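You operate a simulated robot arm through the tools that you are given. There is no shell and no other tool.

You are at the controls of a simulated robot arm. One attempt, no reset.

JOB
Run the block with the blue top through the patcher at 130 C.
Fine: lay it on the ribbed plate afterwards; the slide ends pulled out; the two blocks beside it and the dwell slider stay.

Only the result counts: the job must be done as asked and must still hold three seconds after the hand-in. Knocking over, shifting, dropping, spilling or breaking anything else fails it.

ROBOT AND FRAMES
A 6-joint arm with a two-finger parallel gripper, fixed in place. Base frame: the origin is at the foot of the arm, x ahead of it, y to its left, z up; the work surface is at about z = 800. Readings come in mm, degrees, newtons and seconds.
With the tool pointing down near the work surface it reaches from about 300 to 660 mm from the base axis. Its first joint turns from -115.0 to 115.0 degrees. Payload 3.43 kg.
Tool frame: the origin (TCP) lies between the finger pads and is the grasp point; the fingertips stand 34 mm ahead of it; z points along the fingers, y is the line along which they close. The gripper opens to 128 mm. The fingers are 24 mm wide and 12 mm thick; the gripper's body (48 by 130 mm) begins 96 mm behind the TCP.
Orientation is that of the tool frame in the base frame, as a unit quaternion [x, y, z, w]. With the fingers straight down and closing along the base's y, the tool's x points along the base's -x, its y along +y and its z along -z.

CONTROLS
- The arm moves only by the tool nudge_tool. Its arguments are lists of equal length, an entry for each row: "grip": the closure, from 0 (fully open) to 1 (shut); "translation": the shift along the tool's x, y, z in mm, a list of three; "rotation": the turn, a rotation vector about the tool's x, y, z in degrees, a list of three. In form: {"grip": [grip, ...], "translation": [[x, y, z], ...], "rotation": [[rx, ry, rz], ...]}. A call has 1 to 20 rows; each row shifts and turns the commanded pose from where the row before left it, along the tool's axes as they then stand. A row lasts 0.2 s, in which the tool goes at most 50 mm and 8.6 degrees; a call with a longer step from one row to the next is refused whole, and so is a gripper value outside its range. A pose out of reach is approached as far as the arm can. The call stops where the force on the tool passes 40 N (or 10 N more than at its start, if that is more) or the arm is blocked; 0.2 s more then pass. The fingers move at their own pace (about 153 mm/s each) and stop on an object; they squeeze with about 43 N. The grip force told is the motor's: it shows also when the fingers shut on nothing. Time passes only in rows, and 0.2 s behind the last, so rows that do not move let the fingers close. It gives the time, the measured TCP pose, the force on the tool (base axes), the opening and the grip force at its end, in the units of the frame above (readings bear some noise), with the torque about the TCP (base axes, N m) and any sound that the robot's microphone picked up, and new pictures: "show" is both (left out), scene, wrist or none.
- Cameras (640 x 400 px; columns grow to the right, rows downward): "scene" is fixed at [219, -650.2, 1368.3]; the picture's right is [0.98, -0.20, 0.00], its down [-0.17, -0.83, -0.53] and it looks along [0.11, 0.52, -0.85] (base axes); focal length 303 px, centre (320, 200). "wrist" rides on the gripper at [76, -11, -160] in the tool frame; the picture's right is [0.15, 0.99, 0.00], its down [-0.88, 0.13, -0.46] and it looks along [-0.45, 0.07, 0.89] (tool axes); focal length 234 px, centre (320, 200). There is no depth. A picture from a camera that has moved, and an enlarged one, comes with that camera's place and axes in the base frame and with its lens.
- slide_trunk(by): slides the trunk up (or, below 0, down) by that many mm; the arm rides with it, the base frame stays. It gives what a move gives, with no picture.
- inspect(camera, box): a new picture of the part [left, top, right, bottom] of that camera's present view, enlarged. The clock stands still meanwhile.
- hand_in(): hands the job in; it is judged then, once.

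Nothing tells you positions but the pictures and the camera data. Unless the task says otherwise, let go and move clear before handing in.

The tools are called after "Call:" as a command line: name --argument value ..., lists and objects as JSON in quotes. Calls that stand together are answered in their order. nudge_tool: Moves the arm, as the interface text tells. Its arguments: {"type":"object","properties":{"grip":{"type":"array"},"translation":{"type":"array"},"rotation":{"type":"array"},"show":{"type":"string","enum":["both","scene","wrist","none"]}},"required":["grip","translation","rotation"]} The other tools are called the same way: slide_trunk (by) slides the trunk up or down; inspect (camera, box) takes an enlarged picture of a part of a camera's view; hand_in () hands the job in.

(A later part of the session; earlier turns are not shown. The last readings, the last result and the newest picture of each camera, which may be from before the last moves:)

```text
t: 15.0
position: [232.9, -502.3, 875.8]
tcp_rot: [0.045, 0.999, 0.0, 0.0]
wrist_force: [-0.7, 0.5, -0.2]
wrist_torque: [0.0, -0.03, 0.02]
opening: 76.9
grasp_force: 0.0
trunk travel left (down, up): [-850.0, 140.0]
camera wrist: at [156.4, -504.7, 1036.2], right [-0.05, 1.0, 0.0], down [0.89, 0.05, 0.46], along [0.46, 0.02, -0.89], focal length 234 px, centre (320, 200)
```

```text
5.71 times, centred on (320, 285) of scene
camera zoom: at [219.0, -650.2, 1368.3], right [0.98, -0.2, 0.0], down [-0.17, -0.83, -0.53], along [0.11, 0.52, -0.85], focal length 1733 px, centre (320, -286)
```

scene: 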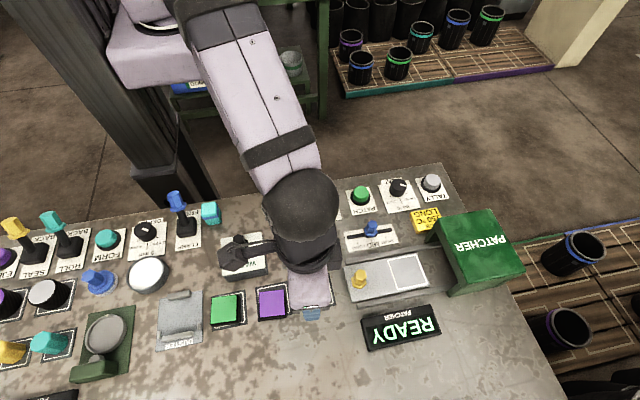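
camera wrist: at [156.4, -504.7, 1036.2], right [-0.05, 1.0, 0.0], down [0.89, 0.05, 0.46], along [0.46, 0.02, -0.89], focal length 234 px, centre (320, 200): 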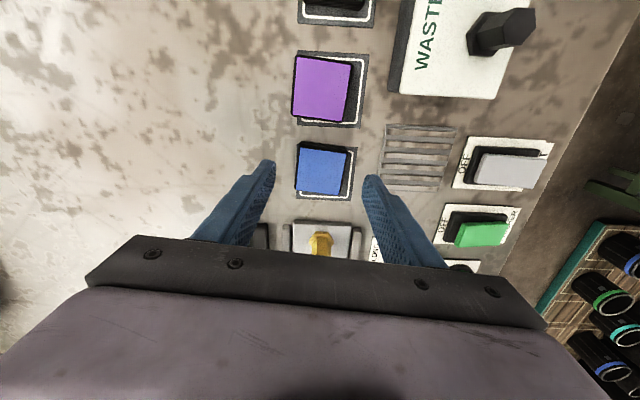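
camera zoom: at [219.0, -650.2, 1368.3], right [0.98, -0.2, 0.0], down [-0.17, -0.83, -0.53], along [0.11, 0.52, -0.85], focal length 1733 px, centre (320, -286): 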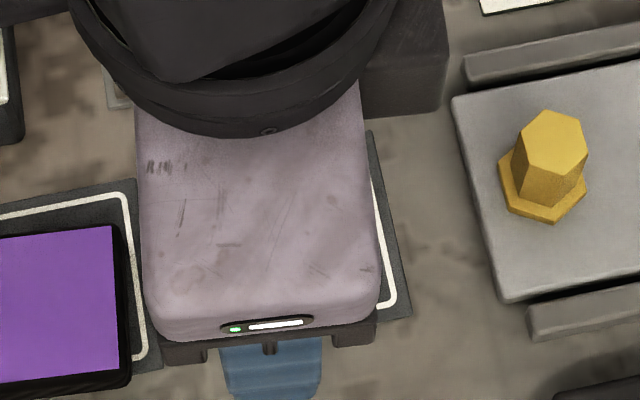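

Small corrections: 2 mm in x, 1.5 mm in y and 1.5° of yaw. Then I'll descend to put the tips about 8 mm above the surface and close.

Call:
nudge_tool --grip '[0.4, 0.4, 0.4, 0.6, 0.8, 0.8, 0.8, 0.8]' --translation '[[-2.2, 1.5, 0], [0, 0, 18], [0, 0, 15], [0, 0, 0], [0, 0, 0], [0, 0, 0], [0, 0, 0], [0, 0, 0]]' --rotation '[[0, 0, -1.5], [0, 0, 0], [0, 0, 0], [0, 0, 0], [0, 0, 0], [0, 0, 0], [0, 0, 0], [0, 0, 0]]'

Call:
inspect --camera "wrist" --box '[240, 90, 400, 210]'

```text
t: 16.8
position: [236.5, -503.7, 842.8]
tcp_rot: [0.034, 0.999, -0.001, 0.001]
wrist_force: [0.5, -0.8, 0.8]
wrist_torque: [-0.01, -0.02, 0.02]
opening: 46.9
grasp_force: 43.2
trunk travel left (down, up): [-850.0, 140.0]
camera wrist: at [160.4, -508.7, 1003.5], right [-0.08, 1.0, 0.0], down [0.89, 0.07, 0.46], along [0.45, 0.04, -0.89], focal length 234 px, centre (320, 200)
```

scene: 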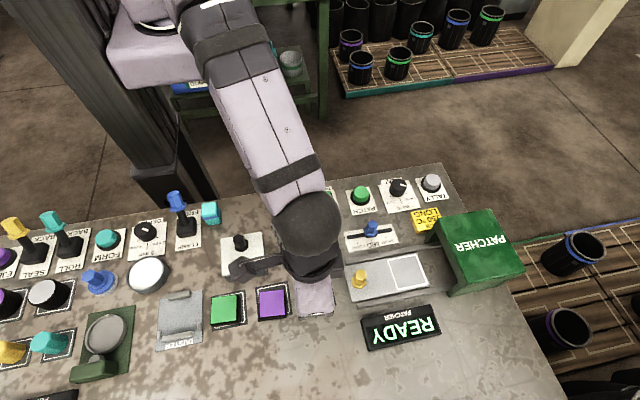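
wrist: 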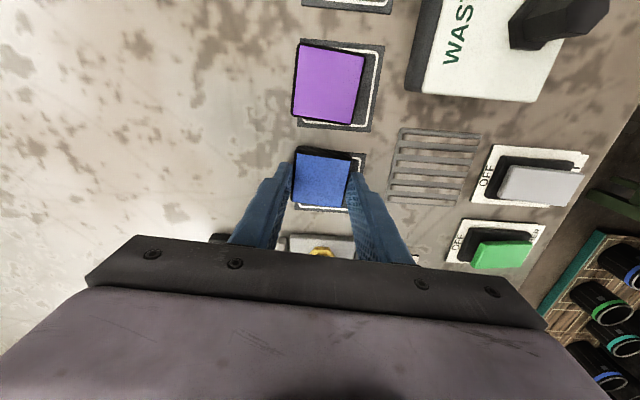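

```text
3.33 times, centred on (320, 150) of wrist
camera zoom: at [160.4, -508.7, 1003.5], right [-0.08, 1.0, 0.0], down [0.89, 0.07, 0.46], along [0.45, 0.04, -0.89], focal length 781 px, centre (320, 367)
```

zoom: 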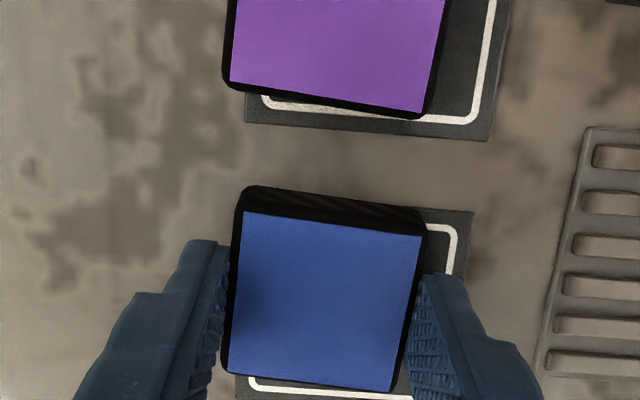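

The block is held (46.9 mm wide). I'll lift it, square the yaw to the base axes and carry it above the slide's white square near (419, -498).

Call:
nudge_tool --grip '[0.8, 0.8, 0.8, 0.8, 0.8, 0.8, 0.8, 0.8, 0.8, 0.8]' --translation '[[0, 0, -20], [0, 0, -40], [0, 0, -40], [0, 0, 0], [-36, 1, 0], [-36, 1, 0], [-36, 1, 0], [-36, 1, 0], [-37, 1, 0], [0, 0, 0]]' --rotation '[[0, 0, 0], [0, 0, 0], [0, 0, 0], [0, 0, -3.9], [0, 0, 0], [0, 0, 0], [0, 0, 0], [0, 0, 0], [0, 0, 0], [0, 0, 0]]'

Call:
inspect --camera "wrist" --box '[240, 60, 400, 210]'

Call:
inspect --camera "scene" --box '[340, 210, 460, 320]'

```text
t: 19.0
position: [407.8, -489.9, 939.0]
tcp_rot: [0.0, 1.0, 0.001, 0.0]
wrist_force: [0.5, 1.0, -0.6]
wrist_torque: [-0.03, 0.01, 0.0]
opening: 46.6
grasp_force: 43.4
out of reach, approached as far as the arm can: row 9
trunk travel left (down, up): [-850.0, 140.0]
camera wrist: at [333.1, -500.5, 1099.2], right [-0.15, 0.99, 0.0], down [0.88, 0.13, 0.46], along [0.45, 0.07, -0.89], focal length 234 px, centre (320, 200)
```

scene: 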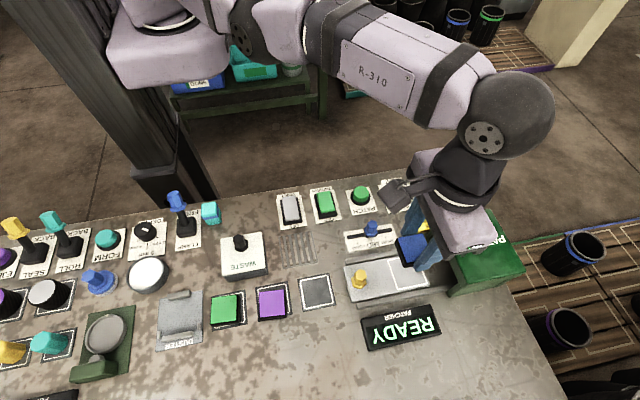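
wrist: 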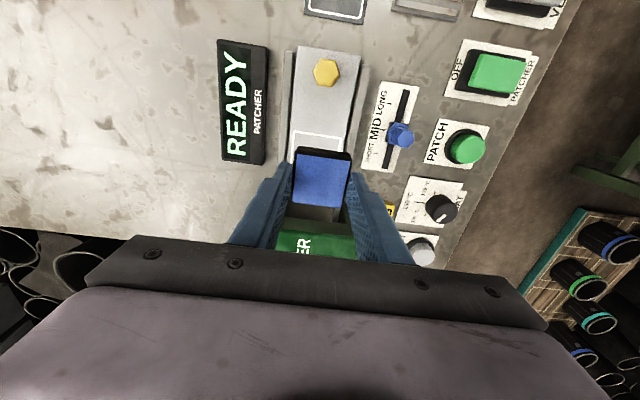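

```text
2.67 times, centred on (320, 135) of wrist
camera zoom: at [333.1, -500.5, 1099.2], right [-0.15, 0.99, 0.0], down [0.88, 0.13, 0.46], along [0.45, 0.07, -0.89], focal length 624 px, centre (320, 373)
```

zoom: 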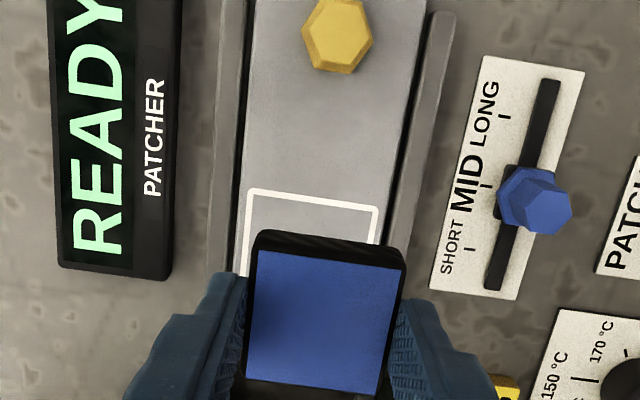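

```text
3.64 times, centred on (400, 265) of scene
camera zoom: at [219.0, -650.2, 1368.3], right [0.98, -0.2, 0.0], down [-0.17, -0.83, -0.53], along [0.11, 0.52, -0.85], focal length 1103 px, centre (29, -36)
```

zoom: 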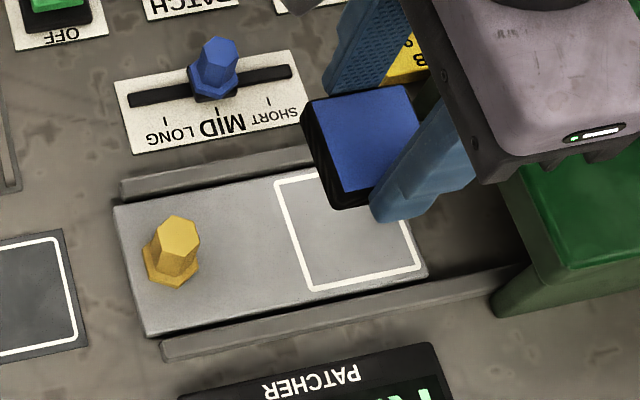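

The square's centre looks to be about 11.5 mm further in x and 5.4 mm in -y, and full reach is limited at this height. I'll lower first, since reach improves near the surface, and then see where the tool actually is.

Call:
nudge_tool --grip '[0.8, 0.8, 0.8]' --translation '[[0, 0, 30], [0, 0, 30], [0, 0, 0]]' --rotation '[[0, 0, 0], [0, 0, 0], [0, 0, 0]]'

Call:
inspect --camera "wrist" --box '[240, 60, 400, 210]'

Call:
inspect --camera "scene" --box '[340, 210, 460, 320]'

```text
t: 19.8
position: [411.4, -489.7, 882.2]
tcp_rot: [0.0, 1.0, 0.0, 0.0]
wrist_force: [1.1, 0.0, -1.1]
wrist_torque: [-0.01, 0.0, -0.01]
opening: 46.9
grasp_force: 43.4
trunk travel left (down, up): [-850.0, 140.0]
camera wrist: at [335.3, -499.8, 1040.9], right [-0.15, 0.99, 0.0], down [0.88, 0.13, 0.46], along [0.45, 0.07, -0.89], focal length 234 px, centre (320, 200)
```

scene: 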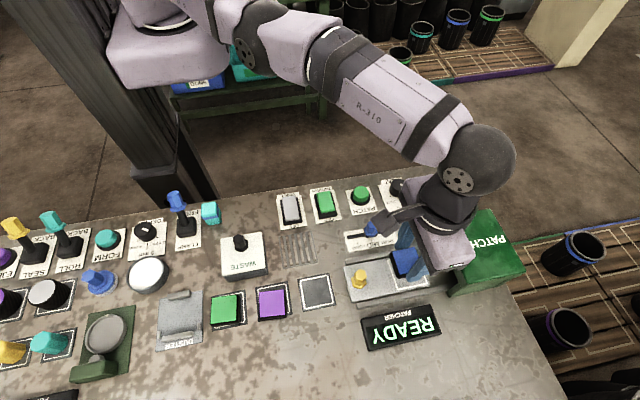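
wrist: 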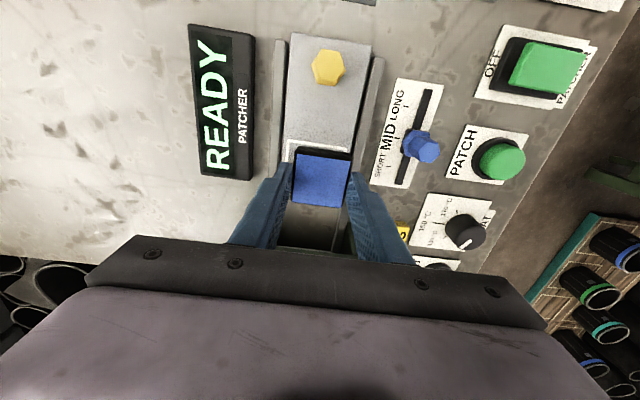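

```text
2.67 times, centred on (320, 135) of wrist
camera zoom: at [335.3, -499.8, 1040.9], right [-0.15, 0.99, 0.0], down [0.88, 0.13, 0.46], along [0.45, 0.07, -0.89], focal length 624 px, centre (320, 373)
```

zoom: 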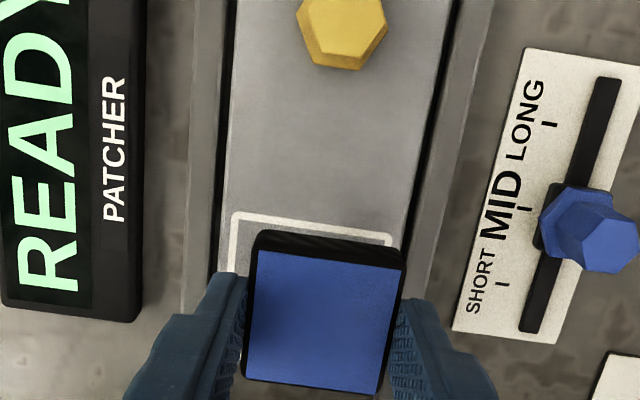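

```text
3.64 times, centred on (400, 265) of scene
camera zoom: at [219.0, -650.2, 1368.3], right [0.98, -0.2, 0.0], down [-0.17, -0.83, -0.53], along [0.11, 0.52, -0.85], focal length 1103 px, centre (29, -36)
```

zoom: 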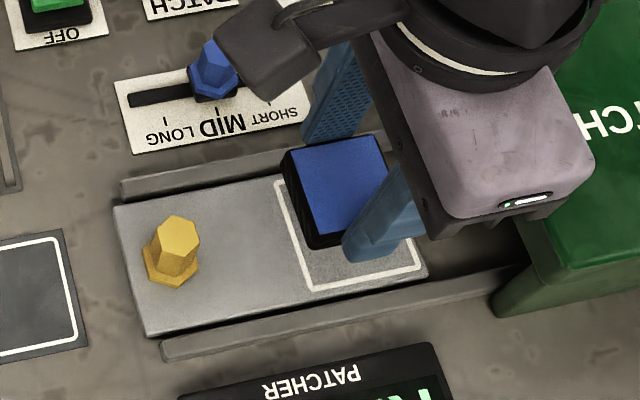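

The square's centre is about 9.3 mm further in +x and 5 mm in -y. I'll apply that and lower a bit.

Call:
nudge_tool --grip '[0.8, 0.8, 0.8]' --translation '[[0, -5, 8], [-9.3, 0, 0], [0, 0, 0]]' --rotation '[[0, 0, 0], [0, 0, 0], [0, 0, 0]]'

Call:
inspect --camera "wrist" --box '[260, 100, 380, 210]'

Call:
inspect --camera "scene" --box '[360, 220, 460, 310]'

```text
t: 20.6
position: [414.6, -485.3, 874.7]
tcp_rot: [0.0, 1.0, 0.0, 0.0]
wrist_force: [-0.8, 0.6, -1.5]
wrist_torque: [-0.02, 0.01, 0.01]
opening: 46.9
grasp_force: 42.6
out of reach, approached as far as the arm can: row 1, 2
trunk travel left (down, up): [-850.0, 140.0]
camera wrist: at [339.0, -495.5, 1033.6], right [-0.15, 0.99, 0.0], down [0.88, 0.13, 0.46], along [0.45, 0.07, -0.89], focal length 234 px, centre (320, 200)
```

scene: 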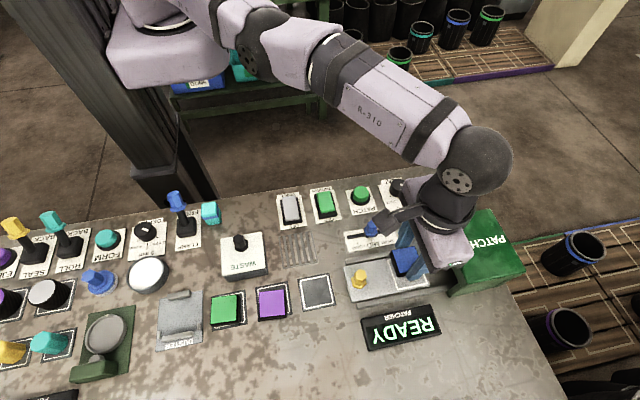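
wrist: 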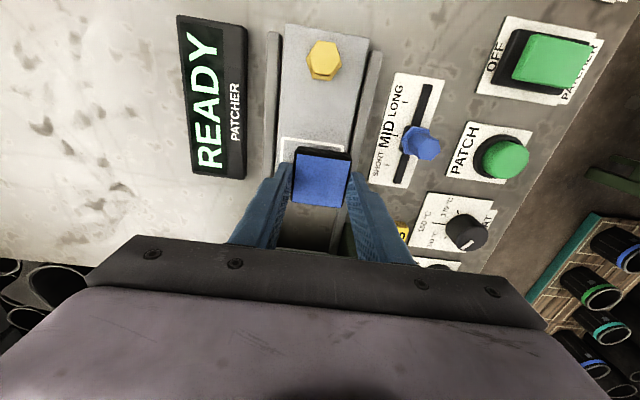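

```text
3.64 times, centred on (320, 155) of wrist
camera zoom: at [339.0, -495.5, 1033.6], right [-0.15, 0.99, 0.0], down [0.88, 0.13, 0.46], along [0.45, 0.07, -0.89], focal length 852 px, centre (320, 364)
```

zoom: 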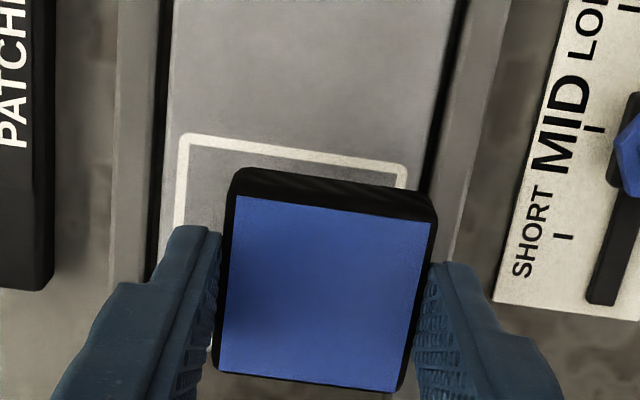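

```text
4.44 times, centred on (410, 265) of scene
camera zoom: at [219.0, -650.2, 1368.3], right [0.98, -0.2, 0.0], down [-0.17, -0.83, -0.53], along [0.11, 0.52, -0.85], focal length 1348 px, centre (-80, -89)
```

zoom: 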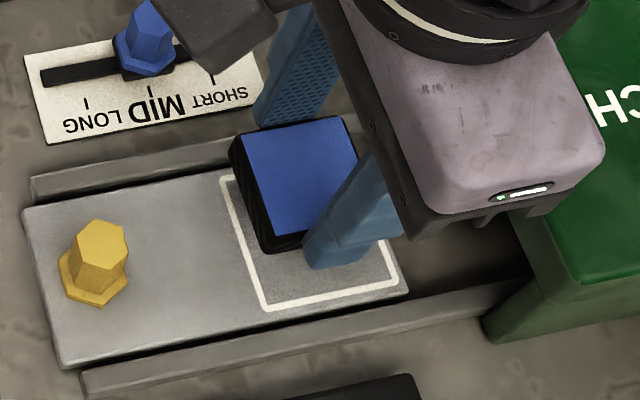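

The tool stopped at a radius of about 638 mm, short of where I need it. I'll check whether it creeps closer when held, before using the trunk to gain reach.

Call:
nudge_tool --grip '[0.8, 0.8, 0.8, 0.8]' --translation '[[0, 0, 0], [0, 0, 0], [0, 0, 6], [0, 0, 0]]' --rotation '[[0, 0, 0], [0, 0, 0], [0, 0, 0], [0, 0, 0]]' --show "none"

```text
t: 21.6
position: [415.7, -484.7, 870.9]
tcp_rot: [0.0, 1.0, 0.0, 0.0]
wrist_force: [0.2, 0.1, -0.5]
wrist_torque: [0.0, -0.03, -0.01]
opening: 46.9
grasp_force: 43.2
trunk travel left (down, up): [-850.0, 140.0]
```

It doesn't creep. I'll raise and back off, then slide the trunk down by 80 mm and compare the reach.

Call:
nudge_tool --grip '[0.8, 0.8, 0.8, 0.8]' --translation '[[10, 10, -40], [10, 10, -40], [0, 0, 0], [0, 0, 0]]' --rotation '[[0, 0, 0], [0, 0, 0], [0, 0, 0], [0, 0, 0]]' --show "scene"

Call:
slide_trunk --by -60

Call:
nudge_tool --grip '[0.8, 0.8, 0.8]' --translation '[[-15, -14, 0], [-10, -10, 0], [0, 0, 0]]' --rotation '[[0, 0, 0], [0, 0, 0], [0, 0, 0]]'

```text
t: 22.6
position: [411.2, -485.5, 951.8]
tcp_rot: [0.0, 1.0, 0.0, -0.001]
wrist_force: [0.6, -0.3, -0.8]
wrist_torque: [-0.01, 0.0, -0.01]
opening: 46.9
grasp_force: 42.9
out of reach, approached as far as the arm can: row 1, 2
trunk travel left (down, up): [-850.0, 140.0]
```

scene: 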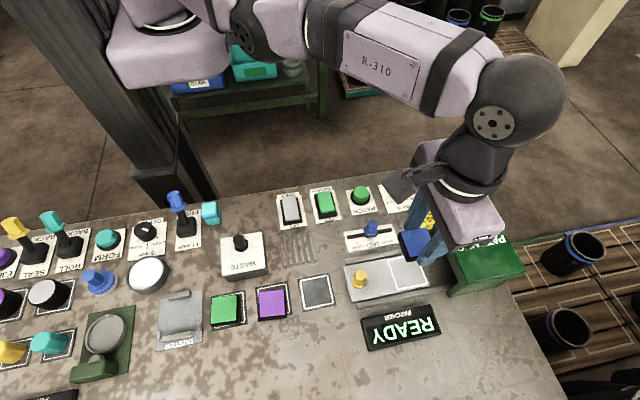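

```text
t: 23.6
position: [411.7, -485.9, 891.2]
tcp_rot: [0.0, 1.0, 0.001, -0.001]
wrist_force: [-0.2, -0.4, -1.0]
wrist_torque: [-0.03, 0.01, -0.03]
opening: 47.0
grasp_force: 43.1
trunk travel left (down, up): [-790.0, 200.0]
```

```text
t: 24.4
position: [416.1, -485.1, 890.1]
tcp_rot: [0.0, 1.0, 0.001, -0.001]
wrist_force: [0.7, -0.2, -1.1]
wrist_torque: [0.0, 0.01, -0.01]
opening: 46.9
grasp_force: 43.3
out of reach, approached as far as the arm can: row 1, 2
trunk travel left (down, up): [-790.0, 200.0]
camera wrist: at [341.7, -495.8, 1050.6], right [-0.15, 0.99, 0.0], down [0.88, 0.13, 0.45], along [0.45, 0.07, -0.89], focal length 234 px, centre (320, 200)
```

scene: 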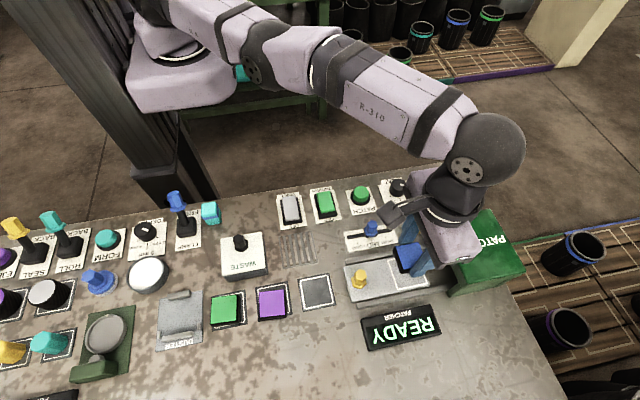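
wrist: 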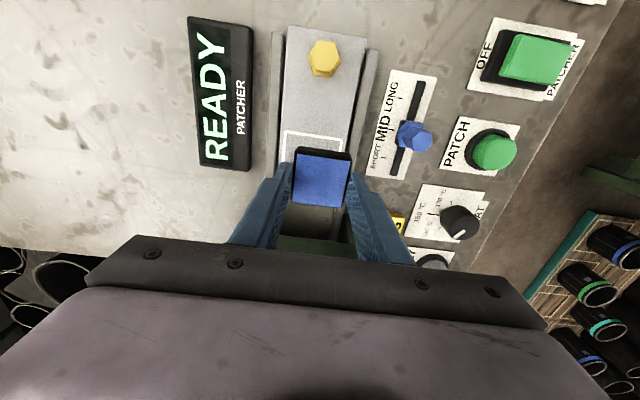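

The trunk height barely changes the limit, which is about 640 mm with the tool vertical. Tilting the fingers a few degrees about the closing axis, so they lean toward +x, gains the reach, so I'll back off and apply a small tilt.

Call:
nudge_tool --grip '[0.8, 0.8, 0.8, 0.8]' --translation '[[25, 20, 0], [20, 0, 0], [0, 0, 0], [0, 0, 0]]' --rotation '[[0, 0, 0], [0, -4.5, 0], [0, 0, 0], [0, 0, 0]]'

```text
t: 25.4
position: [401.2, -505.0, 891.8]
tcp_rot: [0.0, 0.999, 0.002, 0.038]
wrist_force: [0.0, 0.6, -0.4]
wrist_torque: [0.01, -0.01, 0.02]
opening: 46.8
grasp_force: 43.2
out of reach, approached as far as the arm can: row 1, 2
trunk travel left (down, up): [-790.0, 200.0]
camera wrist: at [314.4, -516.6, 1045.7], right [-0.15, 0.99, -0.01], down [0.84, 0.13, 0.52], along [0.52, 0.07, -0.85], focal length 234 px, centre (320, 200)
```

scene: 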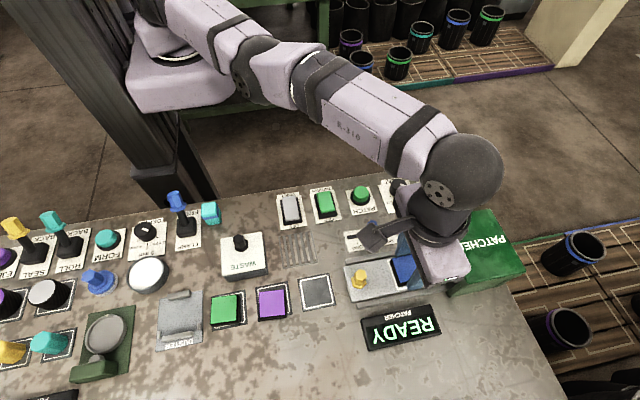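
wrist: 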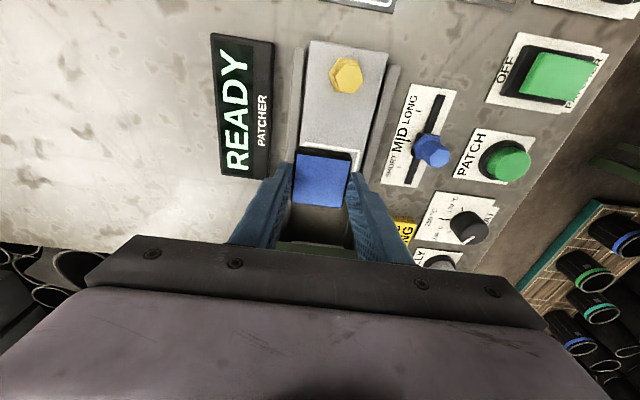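

The tilt worked and the tool is at (401, -505). I'll make a small reachable move to see how the commanded pose tracks.

Call:
nudge_tool --grip '[0.8, 0.8]' --translation '[[0, 8, 0], [0, 0, 0]]' --rotation '[[0, 0, 0], [0, 0, 0]]' --show "none"

```text
t: 26.0
position: [405.7, -503.3, 891.8]
tcp_rot: [-0.001, 0.999, 0.002, 0.039]
wrist_force: [-1.0, 0.2, 0.4]
wrist_torque: [-0.03, 0.01, 0.0]
opening: 46.9
grasp_force: 42.9
out of reach, approached as far as the arm can: row 1
trunk travel left (down, up): [-790.0, 200.0]
```

The heading angle matches my commands but the radius appears stuck near full extension. I'll command a bigger retreat toward the base to pull the arm out of the straight configuration.

Call:
nudge_tool --grip '[0.8, 0.8, 0.8, 0.8]' --translation '[[30, 35, 0], [30, 35, 0], [0, 0, 0], [0, 0, 0]]' --rotation '[[0, 0, 0], [0, 0, 0], [0, 0, 0], [0, 0, 0]]'

```text
t: 27.0
position: [398.3, -508.0, 892.0]
tcp_rot: [0.0, 0.999, 0.001, 0.037]
wrist_force: [-0.8, -0.4, -0.5]
wrist_torque: [-0.01, -0.05, -0.04]
opening: 47.2
grasp_force: 42.7
out of reach, approached as far as the arm can: row 1, 2
trunk travel left (down, up): [-790.0, 200.0]
camera wrist: at [311.4, -518.5, 1046.0], right [-0.15, 0.99, -0.01], down [0.84, 0.13, 0.52], along [0.52, 0.07, -0.85], focal length 234 px, centre (320, 200)
```

scene: 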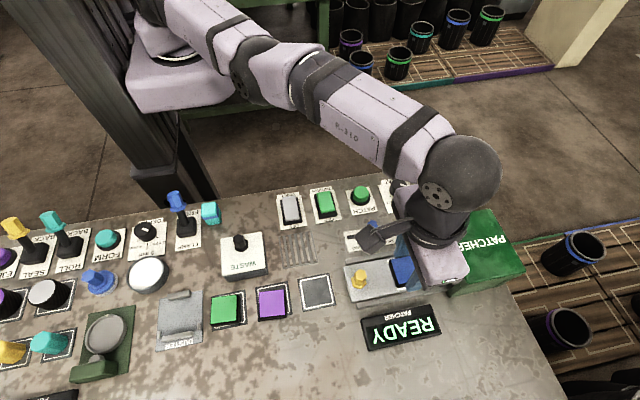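
wrist: 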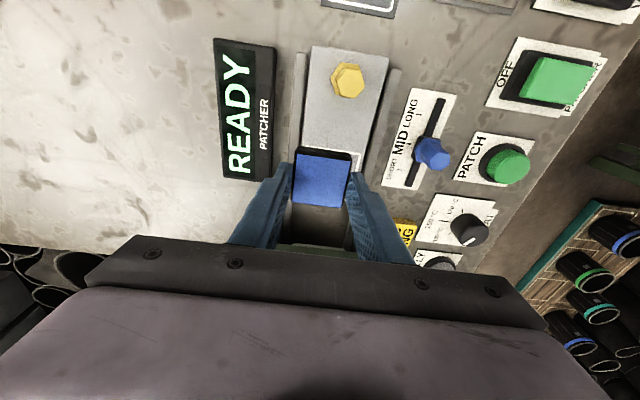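

The arm is straight and its solver is caught at the singularity. I'll bring the command back near the actual pose, just inside reach, then go up and down, since lowering should bend the elbow and free it.

Call:
nudge_tool --grip '[0.8, 0.8, 0.8, 0.8, 0.8, 0.8]' --translation '[[-22.7, -26.8, 0], [-22.7, -26.8, 0], [-22.7, -26.8, 0], [0, 0, -30], [0, 0, -30], [0, 0, 0]]' --rotation '[[0, 0, 0], [0, 0, 0], [0, 0, 0], [0, 0, 0], [0, 0, 0], [0, 0, 0]]' --show "none"

Call:
nudge_tool --grip '[0.8, 0.8, 0.8, 0.8]' --translation '[[0, 0, 15], [0, 0, 15], [0, 0, 15], [0, 0, 0]]' --rotation '[[0, 0, 0], [0, 0, 0], [0, 0, 0], [0, 0, 0]]' --show "none"

```text
t: 28.4
position: [403.3, -498.4, 950.4]
tcp_rot: [0.0, 0.999, 0.0, 0.038]
wrist_force: [-0.1, -0.4, 0.0]
wrist_torque: [0.03, 0.01, -0.02]
opening: 47.0
grasp_force: 43.0
out of reach, approached as far as the arm can: row 1, 2, 3, 5
trunk travel left (down, up): [-790.0, 200.0]
```

```text
t: 29.4
position: [409.4, -499.3, 906.4]
tcp_rot: [0.001, 0.999, 0.001, 0.038]
wrist_force: [0.2, 0.3, -0.1]
wrist_torque: [0.0, -0.04, -0.01]
opening: 47.0
grasp_force: 42.9
trunk travel left (down, up): [-790.0, 200.0]
```

Call:
nudge_tool --grip '[0.8, 0.8, 0.8, 0.8]' --translation '[[8, 8, 5], [8, 8, 0], [0, 0, 0], [0, 0, 0]]' --rotation '[[0, 0, 0], [0, 0, 0], [0, 0, 0], [0, 0, 0]]' --show "none"

```text
t: 30.4
position: [407.4, -500.4, 902.1]
tcp_rot: [0.0, 0.999, 0.001, 0.038]
wrist_force: [0.4, 0.2, -1.5]
wrist_torque: [0.01, -0.02, -0.01]
opening: 47.0
grasp_force: 43.2
out of reach, approached as far as the arm can: row 1, 2
trunk travel left (down, up): [-790.0, 200.0]
```

Pure radial or vertical commands can't bend the elbow, but pitching the tool inward in the arm's plane should. I'll lean the fingers toward the base while moving inward, with the block well clear of everything below.

Call:
nudge_tool --grip '[0.8, 0.8, 0.8, 0.8, 0.8]' --translation '[[0, 0, -20], [20, 25, 0], [20, 25, 0], [0, 0, 0], [0, 0, 0]]' --rotation '[[0, 0, 0], [-6, 5, 0], [-6, 5, 0], [0, 0, 0], [0, 0, 0]]'

```text
t: 31.6
position: [365.8, -448.5, 922.7]
tcp_rot: [-0.005, 0.993, 0.105, -0.049]
wrist_force: [-0.6, 0.0, -1.0]
wrist_torque: [-0.01, -0.05, 0.0]
opening: 46.9
grasp_force: 42.7
trunk travel left (down, up): [-790.0, 200.0]
camera wrist: at [307.0, -493.2, 1083.3], right [-0.14, 0.96, 0.22], down [0.92, 0.05, 0.39], along [0.36, 0.26, -0.9], focal length 234 px, centre (320, 200)
```

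scene: 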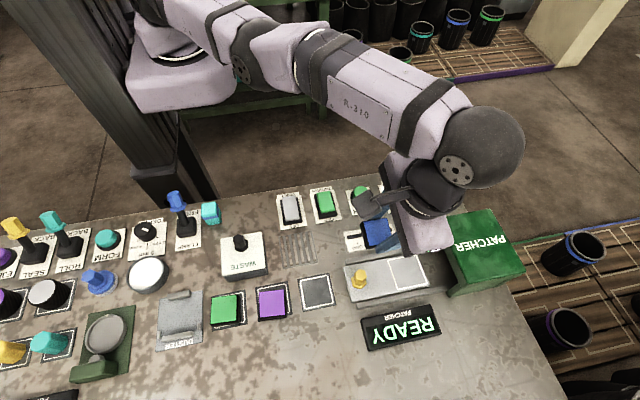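
wrist: 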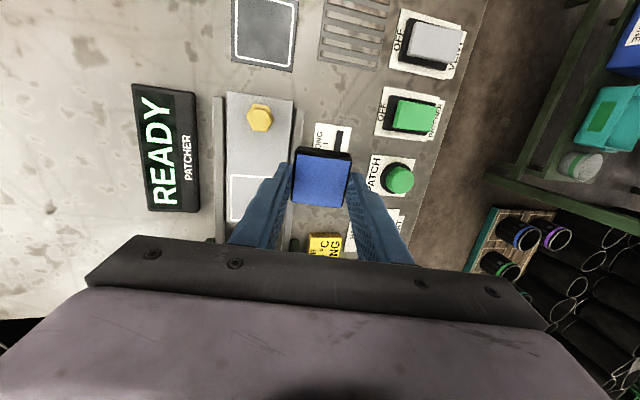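

The arm is free again, at radius 579. I'll move a bit further inward, level the lean, and set an 8° tilt only about the closing axis. That lets the slide square be reached without straightening the arm.

Call:
nudge_tool --grip '[0.8, 0.8, 0.8, 0.8, 0.8, 0.8]' --translation '[[15, 15, -10], [0, 0, 0], [0, 0, 0], [0, 0, 0], [0, 0, 0], [0, 0, 0]]' --rotation '[[0, 0, 0], [6, -5, 0], [6, -5, 0], [0, -3.5, 0], [0, 0, 0], [0, 0, 0]]'

```text
t: 33.0
position: [365.5, -454.1, 931.2]
tcp_rot: [0.0, 0.994, 0.106, -0.019]
wrist_force: [0.7, 0.7, -0.5]
wrist_torque: [-0.04, -0.02, 0.01]
opening: 47.0
grasp_force: 42.6
out of reach, approached as far as the arm can: row 1, 2, 3, 4
trunk travel left (down, up): [-790.0, 200.0]
camera wrist: at [297.1, -498.6, 1088.0], right [-0.14, 0.97, 0.22], down [0.9, 0.04, 0.44], along [0.42, 0.26, -0.87], focal length 234 px, centre (320, 200)
```

scene: 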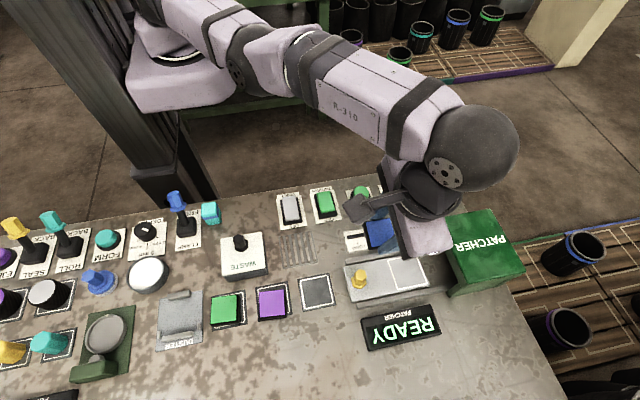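
wrist: 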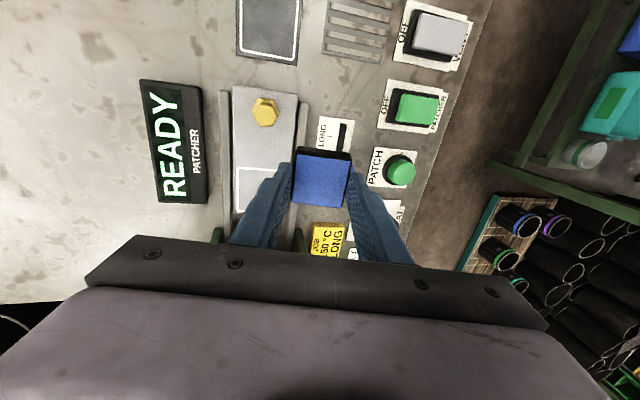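

The tool leaned but the wrist still seems to be at its outer limit. I'll look at the arm itself to understand its configuration.

Call:
inspect --camera "scene" --box '[120, 0, 540, 262]'

```text
1.52 times, centred on (330, 131) of scene
camera zoom: at [219.0, -650.2, 1368.3], right [0.98, -0.2, 0.0], down [-0.17, -0.83, -0.53], along [0.11, 0.52, -0.85], focal length 462 px, centre (305, 305)
```

zoom: 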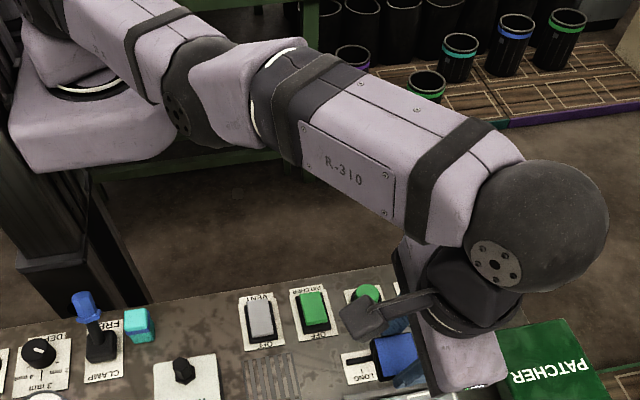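

The wrist centre, about 259 mm above the TCP, is still on the fully stretched sphere, and rows that fail just resync to the reached pose. I'll lean further inward in the arm plane, which bends the elbow, adding extra inward travel, and then test plain inward moves.

Call:
nudge_tool --grip '[0.8, 0.8, 0.8, 0.8, 0.8]' --translation '[[26, 31, 0], [26, 31, 0], [26, 31, 0], [26, 31, 0], [0, 0, 0]]' --rotation '[[-6, 5, 0], [-6, 5, 0], [-6, 5, 0], [0, 0, 0], [0, 0, 0]]'

```text
t: 34.2
position: [277.5, -360.8, 971.3]
tcp_rot: [-0.012, 0.954, 0.259, -0.148]
wrist_force: [0.2, 0.1, 0.2]
wrist_torque: [-0.01, 0.0, -0.01]
opening: 47.0
grasp_force: 43.0
out of reach, approached as far as the arm can: row 1, 2
trunk travel left (down, up): [-790.0, 200.0]
camera wrist: at [250.3, -455.8, 1118.1], right [-0.09, 0.84, 0.53], down [0.98, -0.02, 0.2], along [0.18, 0.54, -0.82], focal length 234 px, centre (320, 200)
```

scene: 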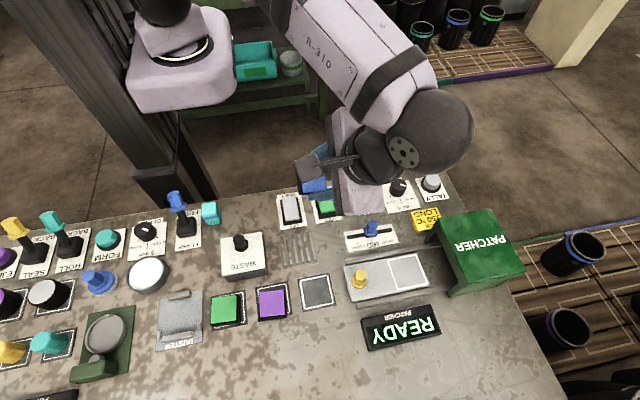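
wrist: 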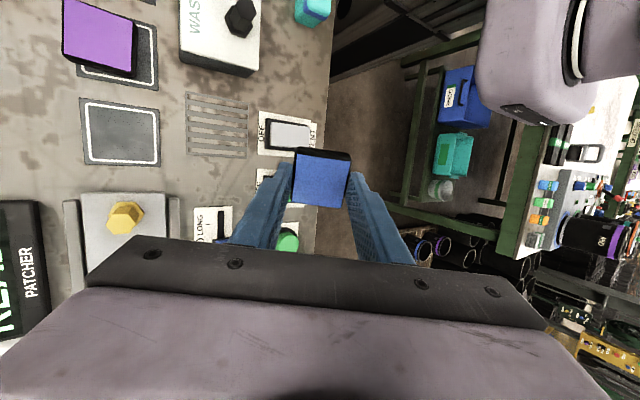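

The elbow is bent again, with the wrist at radius ~602. I'll straighten the tool to vertical with a 7° tilt about the closing axis, keeping the TCP in place, and from now on keep the wrist radius below 630.

Call:
nudge_tool --grip '[0.8, 0.8, 0.8, 0.8, 0.8, 0.8, 0.8, 0.8]' --translation '[[0, 0, 0], [0, 0, 0], [0, 0, 0], [0, 0, 0], [0, 0, 0], [0, 0, 0], [0, 0, 0], [0, 0, 0]]' --rotation '[[6.03, -3.45, 0.28], [6.03, -3.45, 0.28], [6.03, -3.45, 0.28], [6.03, -3.45, 0.28], [6.03, -3.45, 0.28], [0, -7, 0], [0, 0, 0], [0, 0, 0]]'

```text
t: 36.0
position: [276.3, -358.2, 971.5]
tcp_rot: [0.0, 0.998, -0.001, 0.062]
wrist_force: [0.2, 0.7, 0.2]
wrist_torque: [0.0, -0.01, 0.0]
opening: 47.0
grasp_force: 42.9
trunk travel left (down, up): [-790.0, 200.0]
camera wrist: at [181.5, -368.7, 1120.4], right [-0.14, 0.99, -0.02], down [0.82, 0.13, 0.56], along [0.56, 0.07, -0.83], focal length 234 px, centre (320, 200)
```

scene: 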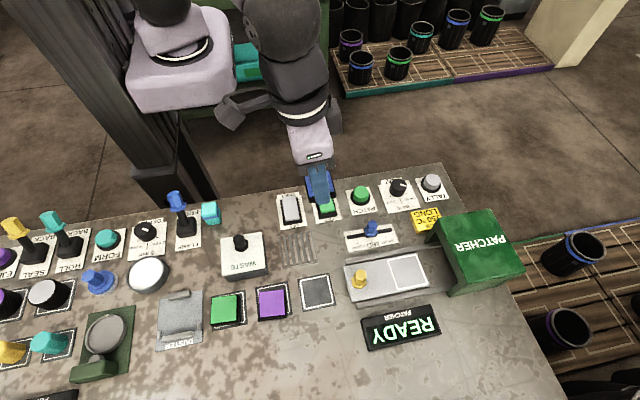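
wrist: 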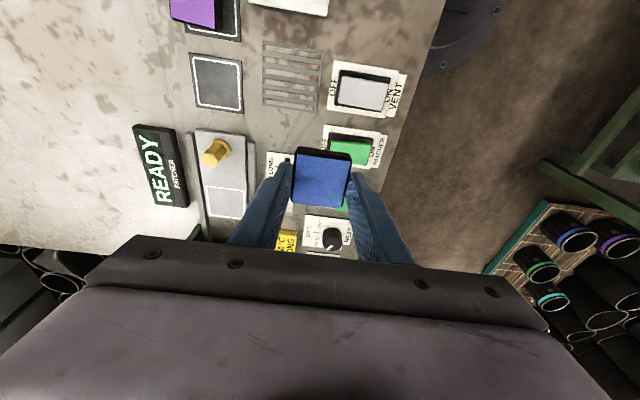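

The tool is now tilted 7° with the arm comfortably bent. I'll move to just short of the slide square, at (405, -485, 900).

Call:
nudge_tool --grip '[0.8, 0.8, 0.8, 0.8, 0.8, 0.8, 0.8]' --translation '[[-23.8, -25.4, 17.4], [-23.8, -25.4, 17.4], [-23.8, -25.4, 17.4], [-23.8, -25.4, 17.4], [-23.8, -25.4, 17.4], [0, 0, 0], [0, 0, 0]]' --rotation '[[0, 0, 0], [0, 0, 0], [0, 0, 0], [0, 0, 0], [0, 0, 0], [0, 0, 0], [0, 0, 0]]'

Call:
inspect --camera "wrist" --box '[260, 100, 380, 210]'

Call:
inspect --camera "scene" --box '[360, 220, 460, 310]'

```text
t: 37.6
position: [403.1, -485.7, 899.1]
tcp_rot: [0.0, 0.998, 0.0, 0.062]
wrist_force: [-0.7, 0.7, -1.2]
wrist_torque: [0.02, -0.02, 0.0]
opening: 47.2
grasp_force: 43.5
trunk travel left (down, up): [-790.0, 200.0]
camera wrist: at [310.0, -496.5, 1049.0], right [-0.14, 0.99, -0.02], down [0.82, 0.13, 0.56], along [0.56, 0.07, -0.83], focal length 234 px, centre (320, 200)
```

scene: 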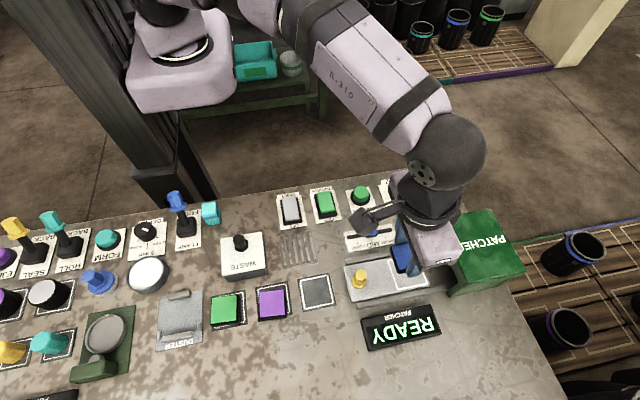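
wrist: 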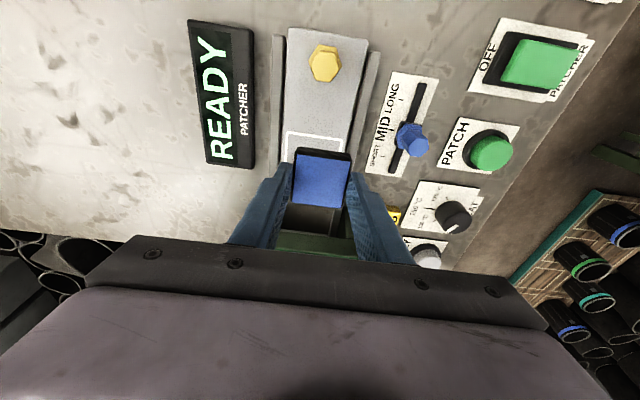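

```text
3.64 times, centred on (320, 155) of wrist
camera zoom: at [310.0, -496.5, 1049.0], right [-0.14, 0.99, -0.02], down [0.82, 0.13, 0.56], along [0.56, 0.07, -0.83], focal length 852 px, centre (320, 364)
```

zoom: 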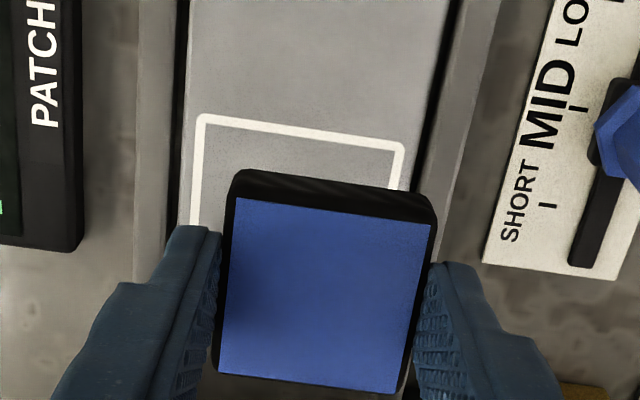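

```text
4.44 times, centred on (410, 265) of scene
camera zoom: at [219.0, -650.2, 1368.3], right [0.98, -0.2, 0.0], down [-0.17, -0.83, -0.53], along [0.11, 0.52, -0.85], focal length 1348 px, centre (-80, -89)
```

zoom: 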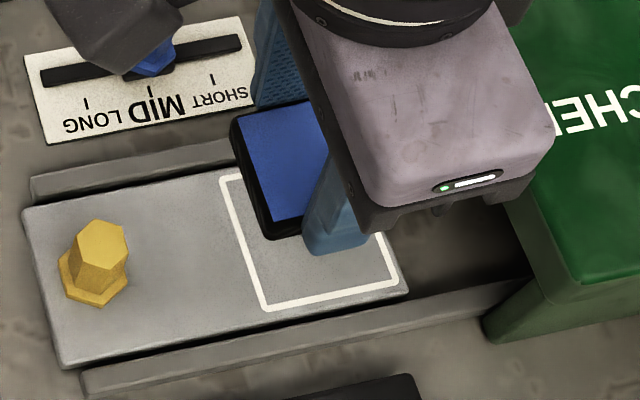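

The square centre lies about 10.5 mm in +x and 8.3 mm in -y from the held block's centre. I'll shift by that and lower to a few mm above the plate.

Call:
nudge_tool --grip '[0.8, 0.8, 0.8, 0.8, 0.8]' --translation '[[-10.4, -8.3, 1.3], [1.9, 0, 15], [1.9, 0, 15], [0, 0, 0], [0, 0, 0]]' --rotation '[[0, 0, 0], [0, 0, 0], [0, 0, 0], [0, 0, 0], [0, 0, 0]]'

Call:
inspect --camera "wrist" --box '[260, 100, 380, 210]'

Call:
inspect --camera "scene" --box '[360, 220, 460, 310]'

```text
t: 38.8
position: [415.5, -492.6, 869.8]
tcp_rot: [0.0, 0.998, -0.001, 0.062]
wrist_force: [0.1, 0.1, -0.1]
wrist_torque: [0.0, -0.03, 0.03]
opening: 47.1
grasp_force: 43.1
trunk travel left (down, up): [-790.0, 200.0]
camera wrist: at [322.2, -503.2, 1018.7], right [-0.14, 0.99, -0.02], down [0.82, 0.13, 0.56], along [0.56, 0.07, -0.83], focal length 234 px, centre (320, 200)
```

scene: 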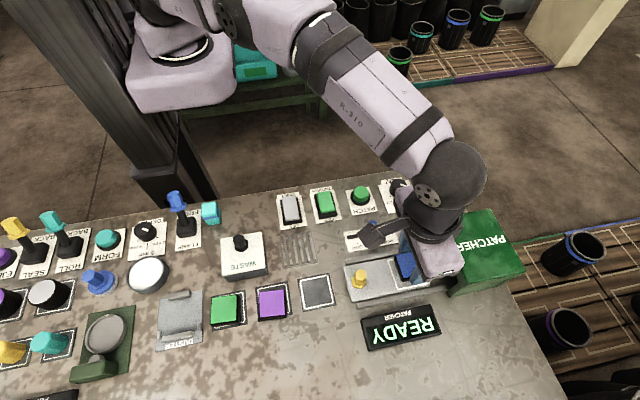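
wrist: 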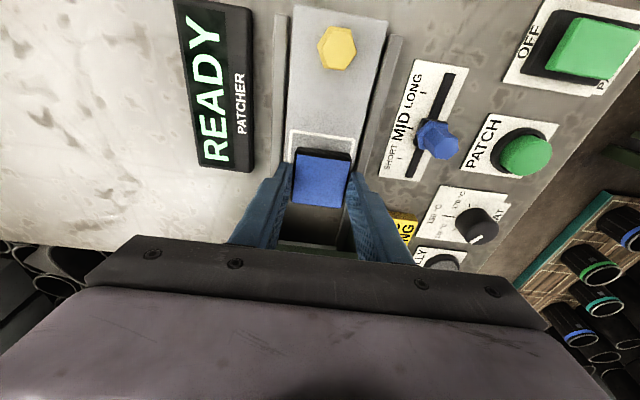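

```text
3.64 times, centred on (320, 155) of wrist
camera zoom: at [322.2, -503.2, 1018.7], right [-0.14, 0.99, -0.02], down [0.82, 0.13, 0.56], along [0.56, 0.07, -0.83], focal length 852 px, centre (320, 364)
```

zoom: 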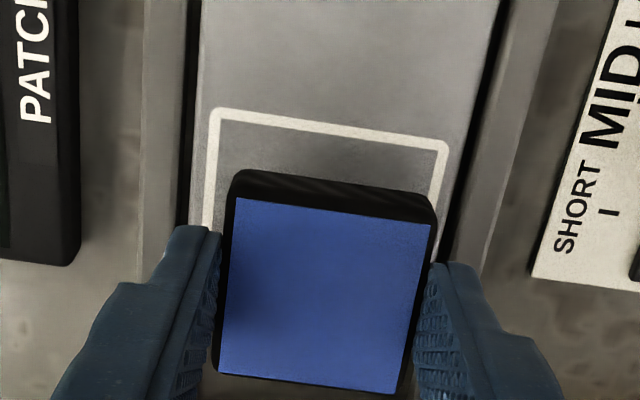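

```text
4.44 times, centred on (410, 265) of scene
camera zoom: at [219.0, -650.2, 1368.3], right [0.98, -0.2, 0.0], down [-0.17, -0.83, -0.53], along [0.11, 0.52, -0.85], focal length 1348 px, centre (-80, -89)
```

zoom: 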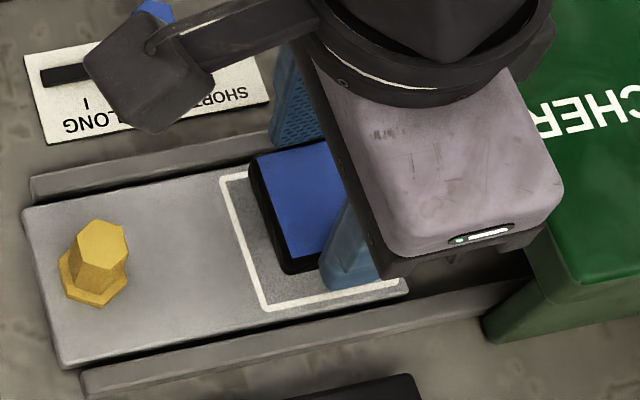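

The block is about 3 mm too far in +x and 1.5 mm in +y. I'll correct that and lower gently, watching the force.

Call:
nudge_tool --grip '[0.8, 0.8, 0.8, 0.8, 0.8]' --translation '[[3.2, -1.5, -0.4], [0.4, 0, 3], [0.4, 0, 3], [0.4, 0, 3], [0, 0, 0]]' --rotation '[[0, 0, 0], [0, 0, 0], [0, 0, 0], [0, 0, 0], [0, 0, 0]]' --show "none"

Call:
inspect --camera "wrist" --box '[260, 100, 380, 210]'

Call:
inspect --camera "scene" --box '[360, 220, 460, 310]'

```text
t: 40.0
position: [412.2, -494.5, 859.7]
tcp_rot: [-0.001, 0.998, -0.001, 0.062]
wrist_force: [0.1, -0.1, -0.7]
wrist_torque: [-0.02, -0.02, 0.0]
opening: 47.0
grasp_force: 43.6
trunk travel left (down, up): [-790.0, 200.0]
```

```text
3.64 times, centred on (320, 155) of wrist
camera zoom: at [317.8, -504.8, 1009.7], right [-0.14, 0.99, -0.02], down [0.82, 0.13, 0.56], along [0.56, 0.07, -0.83], focal length 852 px, centre (320, 364)
```

zoom: 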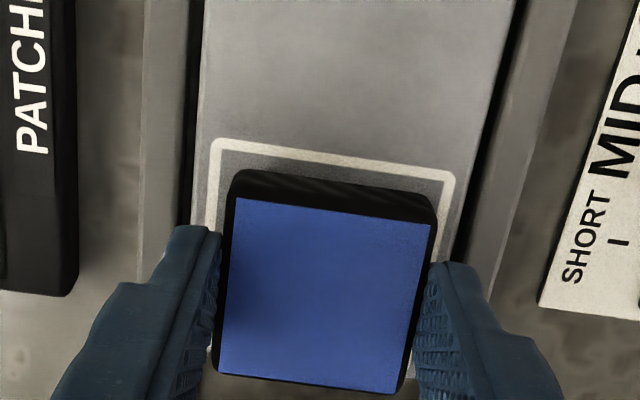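

```text
4.44 times, centred on (410, 265) of scene
camera zoom: at [219.0, -650.2, 1368.3], right [0.98, -0.2, 0.0], down [-0.17, -0.83, -0.53], along [0.11, 0.52, -0.85], focal length 1348 px, centre (-80, -89)
```

zoom: 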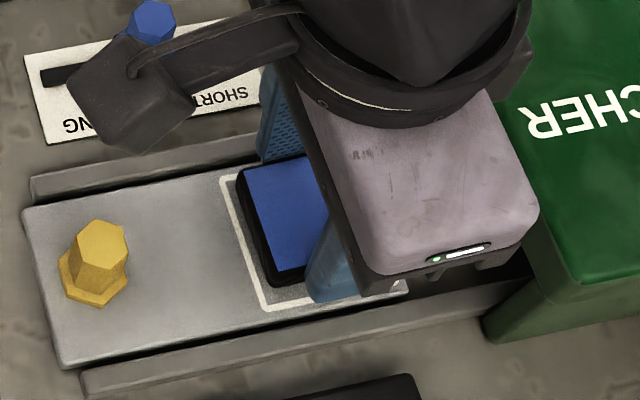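

It's centred now. I'll keep lowering in small steps until contact.

Call:
nudge_tool --grip '[0.8, 0.8, 0.8]' --translation '[[0.25, 0, 2], [0.25, 0, 2], [0, 0, 0]]' --rotation '[[0, 0, 0], [0, 0, 0], [0, 0, 0]]' --show "none"

Call:
nudge_tool --grip '[0.8, 0.8, 0.8]' --translation '[[0.12, 0, 1], [0.12, 0, 1], [0, 0, 0]]' --rotation '[[0, 0, 0], [0, 0, 0], [0, 0, 0]]' --show "none"

```text
t: 40.8
position: [412.8, -495.5, 856.9]
tcp_rot: [0.0, 0.998, -0.001, 0.062]
wrist_force: [0.3, -0.1, -0.5]
wrist_torque: [-0.03, 0.01, -0.02]
opening: 47.1
grasp_force: 43.1
trunk travel left (down, up): [-790.0, 200.0]
```

```text
t: 41.6
position: [412.1, -495.7, 855.6]
tcp_rot: [0.0, 0.998, -0.001, 0.063]
wrist_force: [-0.7, -1.0, 8.2]
wrist_torque: [0.14, 0.17, -0.01]
opening: 47.0
grasp_force: 42.3
trunk travel left (down, up): [-790.0, 200.0]
```

There is contact, with 8 N upward. I'll press slightly more so the block pivots flat within the pads.

Call:
nudge_tool --grip '[0.8, 0.8, 0.8]' --translation '[[0.12, 0, 1], [0.12, 0, 1], [0, 0, 0]]' --rotation '[[0, 0, 0], [0, 0, 0], [0, 0, 0]]' --show "none"

Call:
inspect --camera "wrist" --box '[260, 100, 380, 210]'

Call:
inspect --camera "scene" --box '[360, 220, 460, 310]'

```text
t: 42.4
position: [411.6, -494.7, 854.9]
tcp_rot: [-0.001, 0.998, -0.003, 0.064]
wrist_force: [2.5, -2.3, 23.2]
wrist_torque: [0.16, 0.38, 0.03]
opening: 46.7
grasp_force: 43.2
trunk travel left (down, up): [-790.0, 200.0]
```

```text
3.64 times, centred on (320, 155) of wrist
camera zoom: at [317.0, -503.5, 1004.0], right [-0.14, 0.99, -0.03], down [0.82, 0.13, 0.56], along [0.56, 0.06, -0.83], focal length 852 px, centre (320, 364)
```

zoom: 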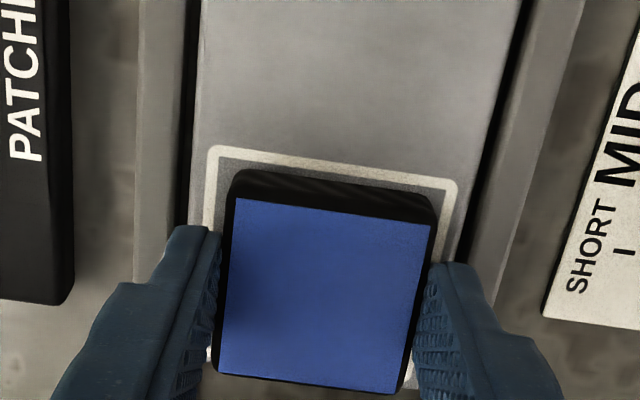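

```text
4.44 times, centred on (410, 265) of scene
camera zoom: at [219.0, -650.2, 1368.3], right [0.98, -0.2, 0.0], down [-0.17, -0.83, -0.53], along [0.11, 0.52, -0.85], focal length 1348 px, centre (-80, -89)
```

zoom: 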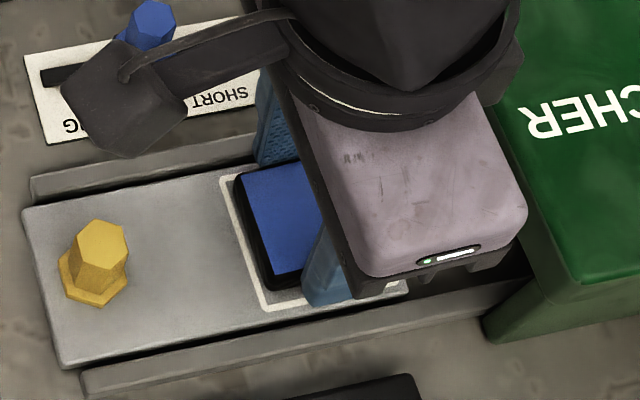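

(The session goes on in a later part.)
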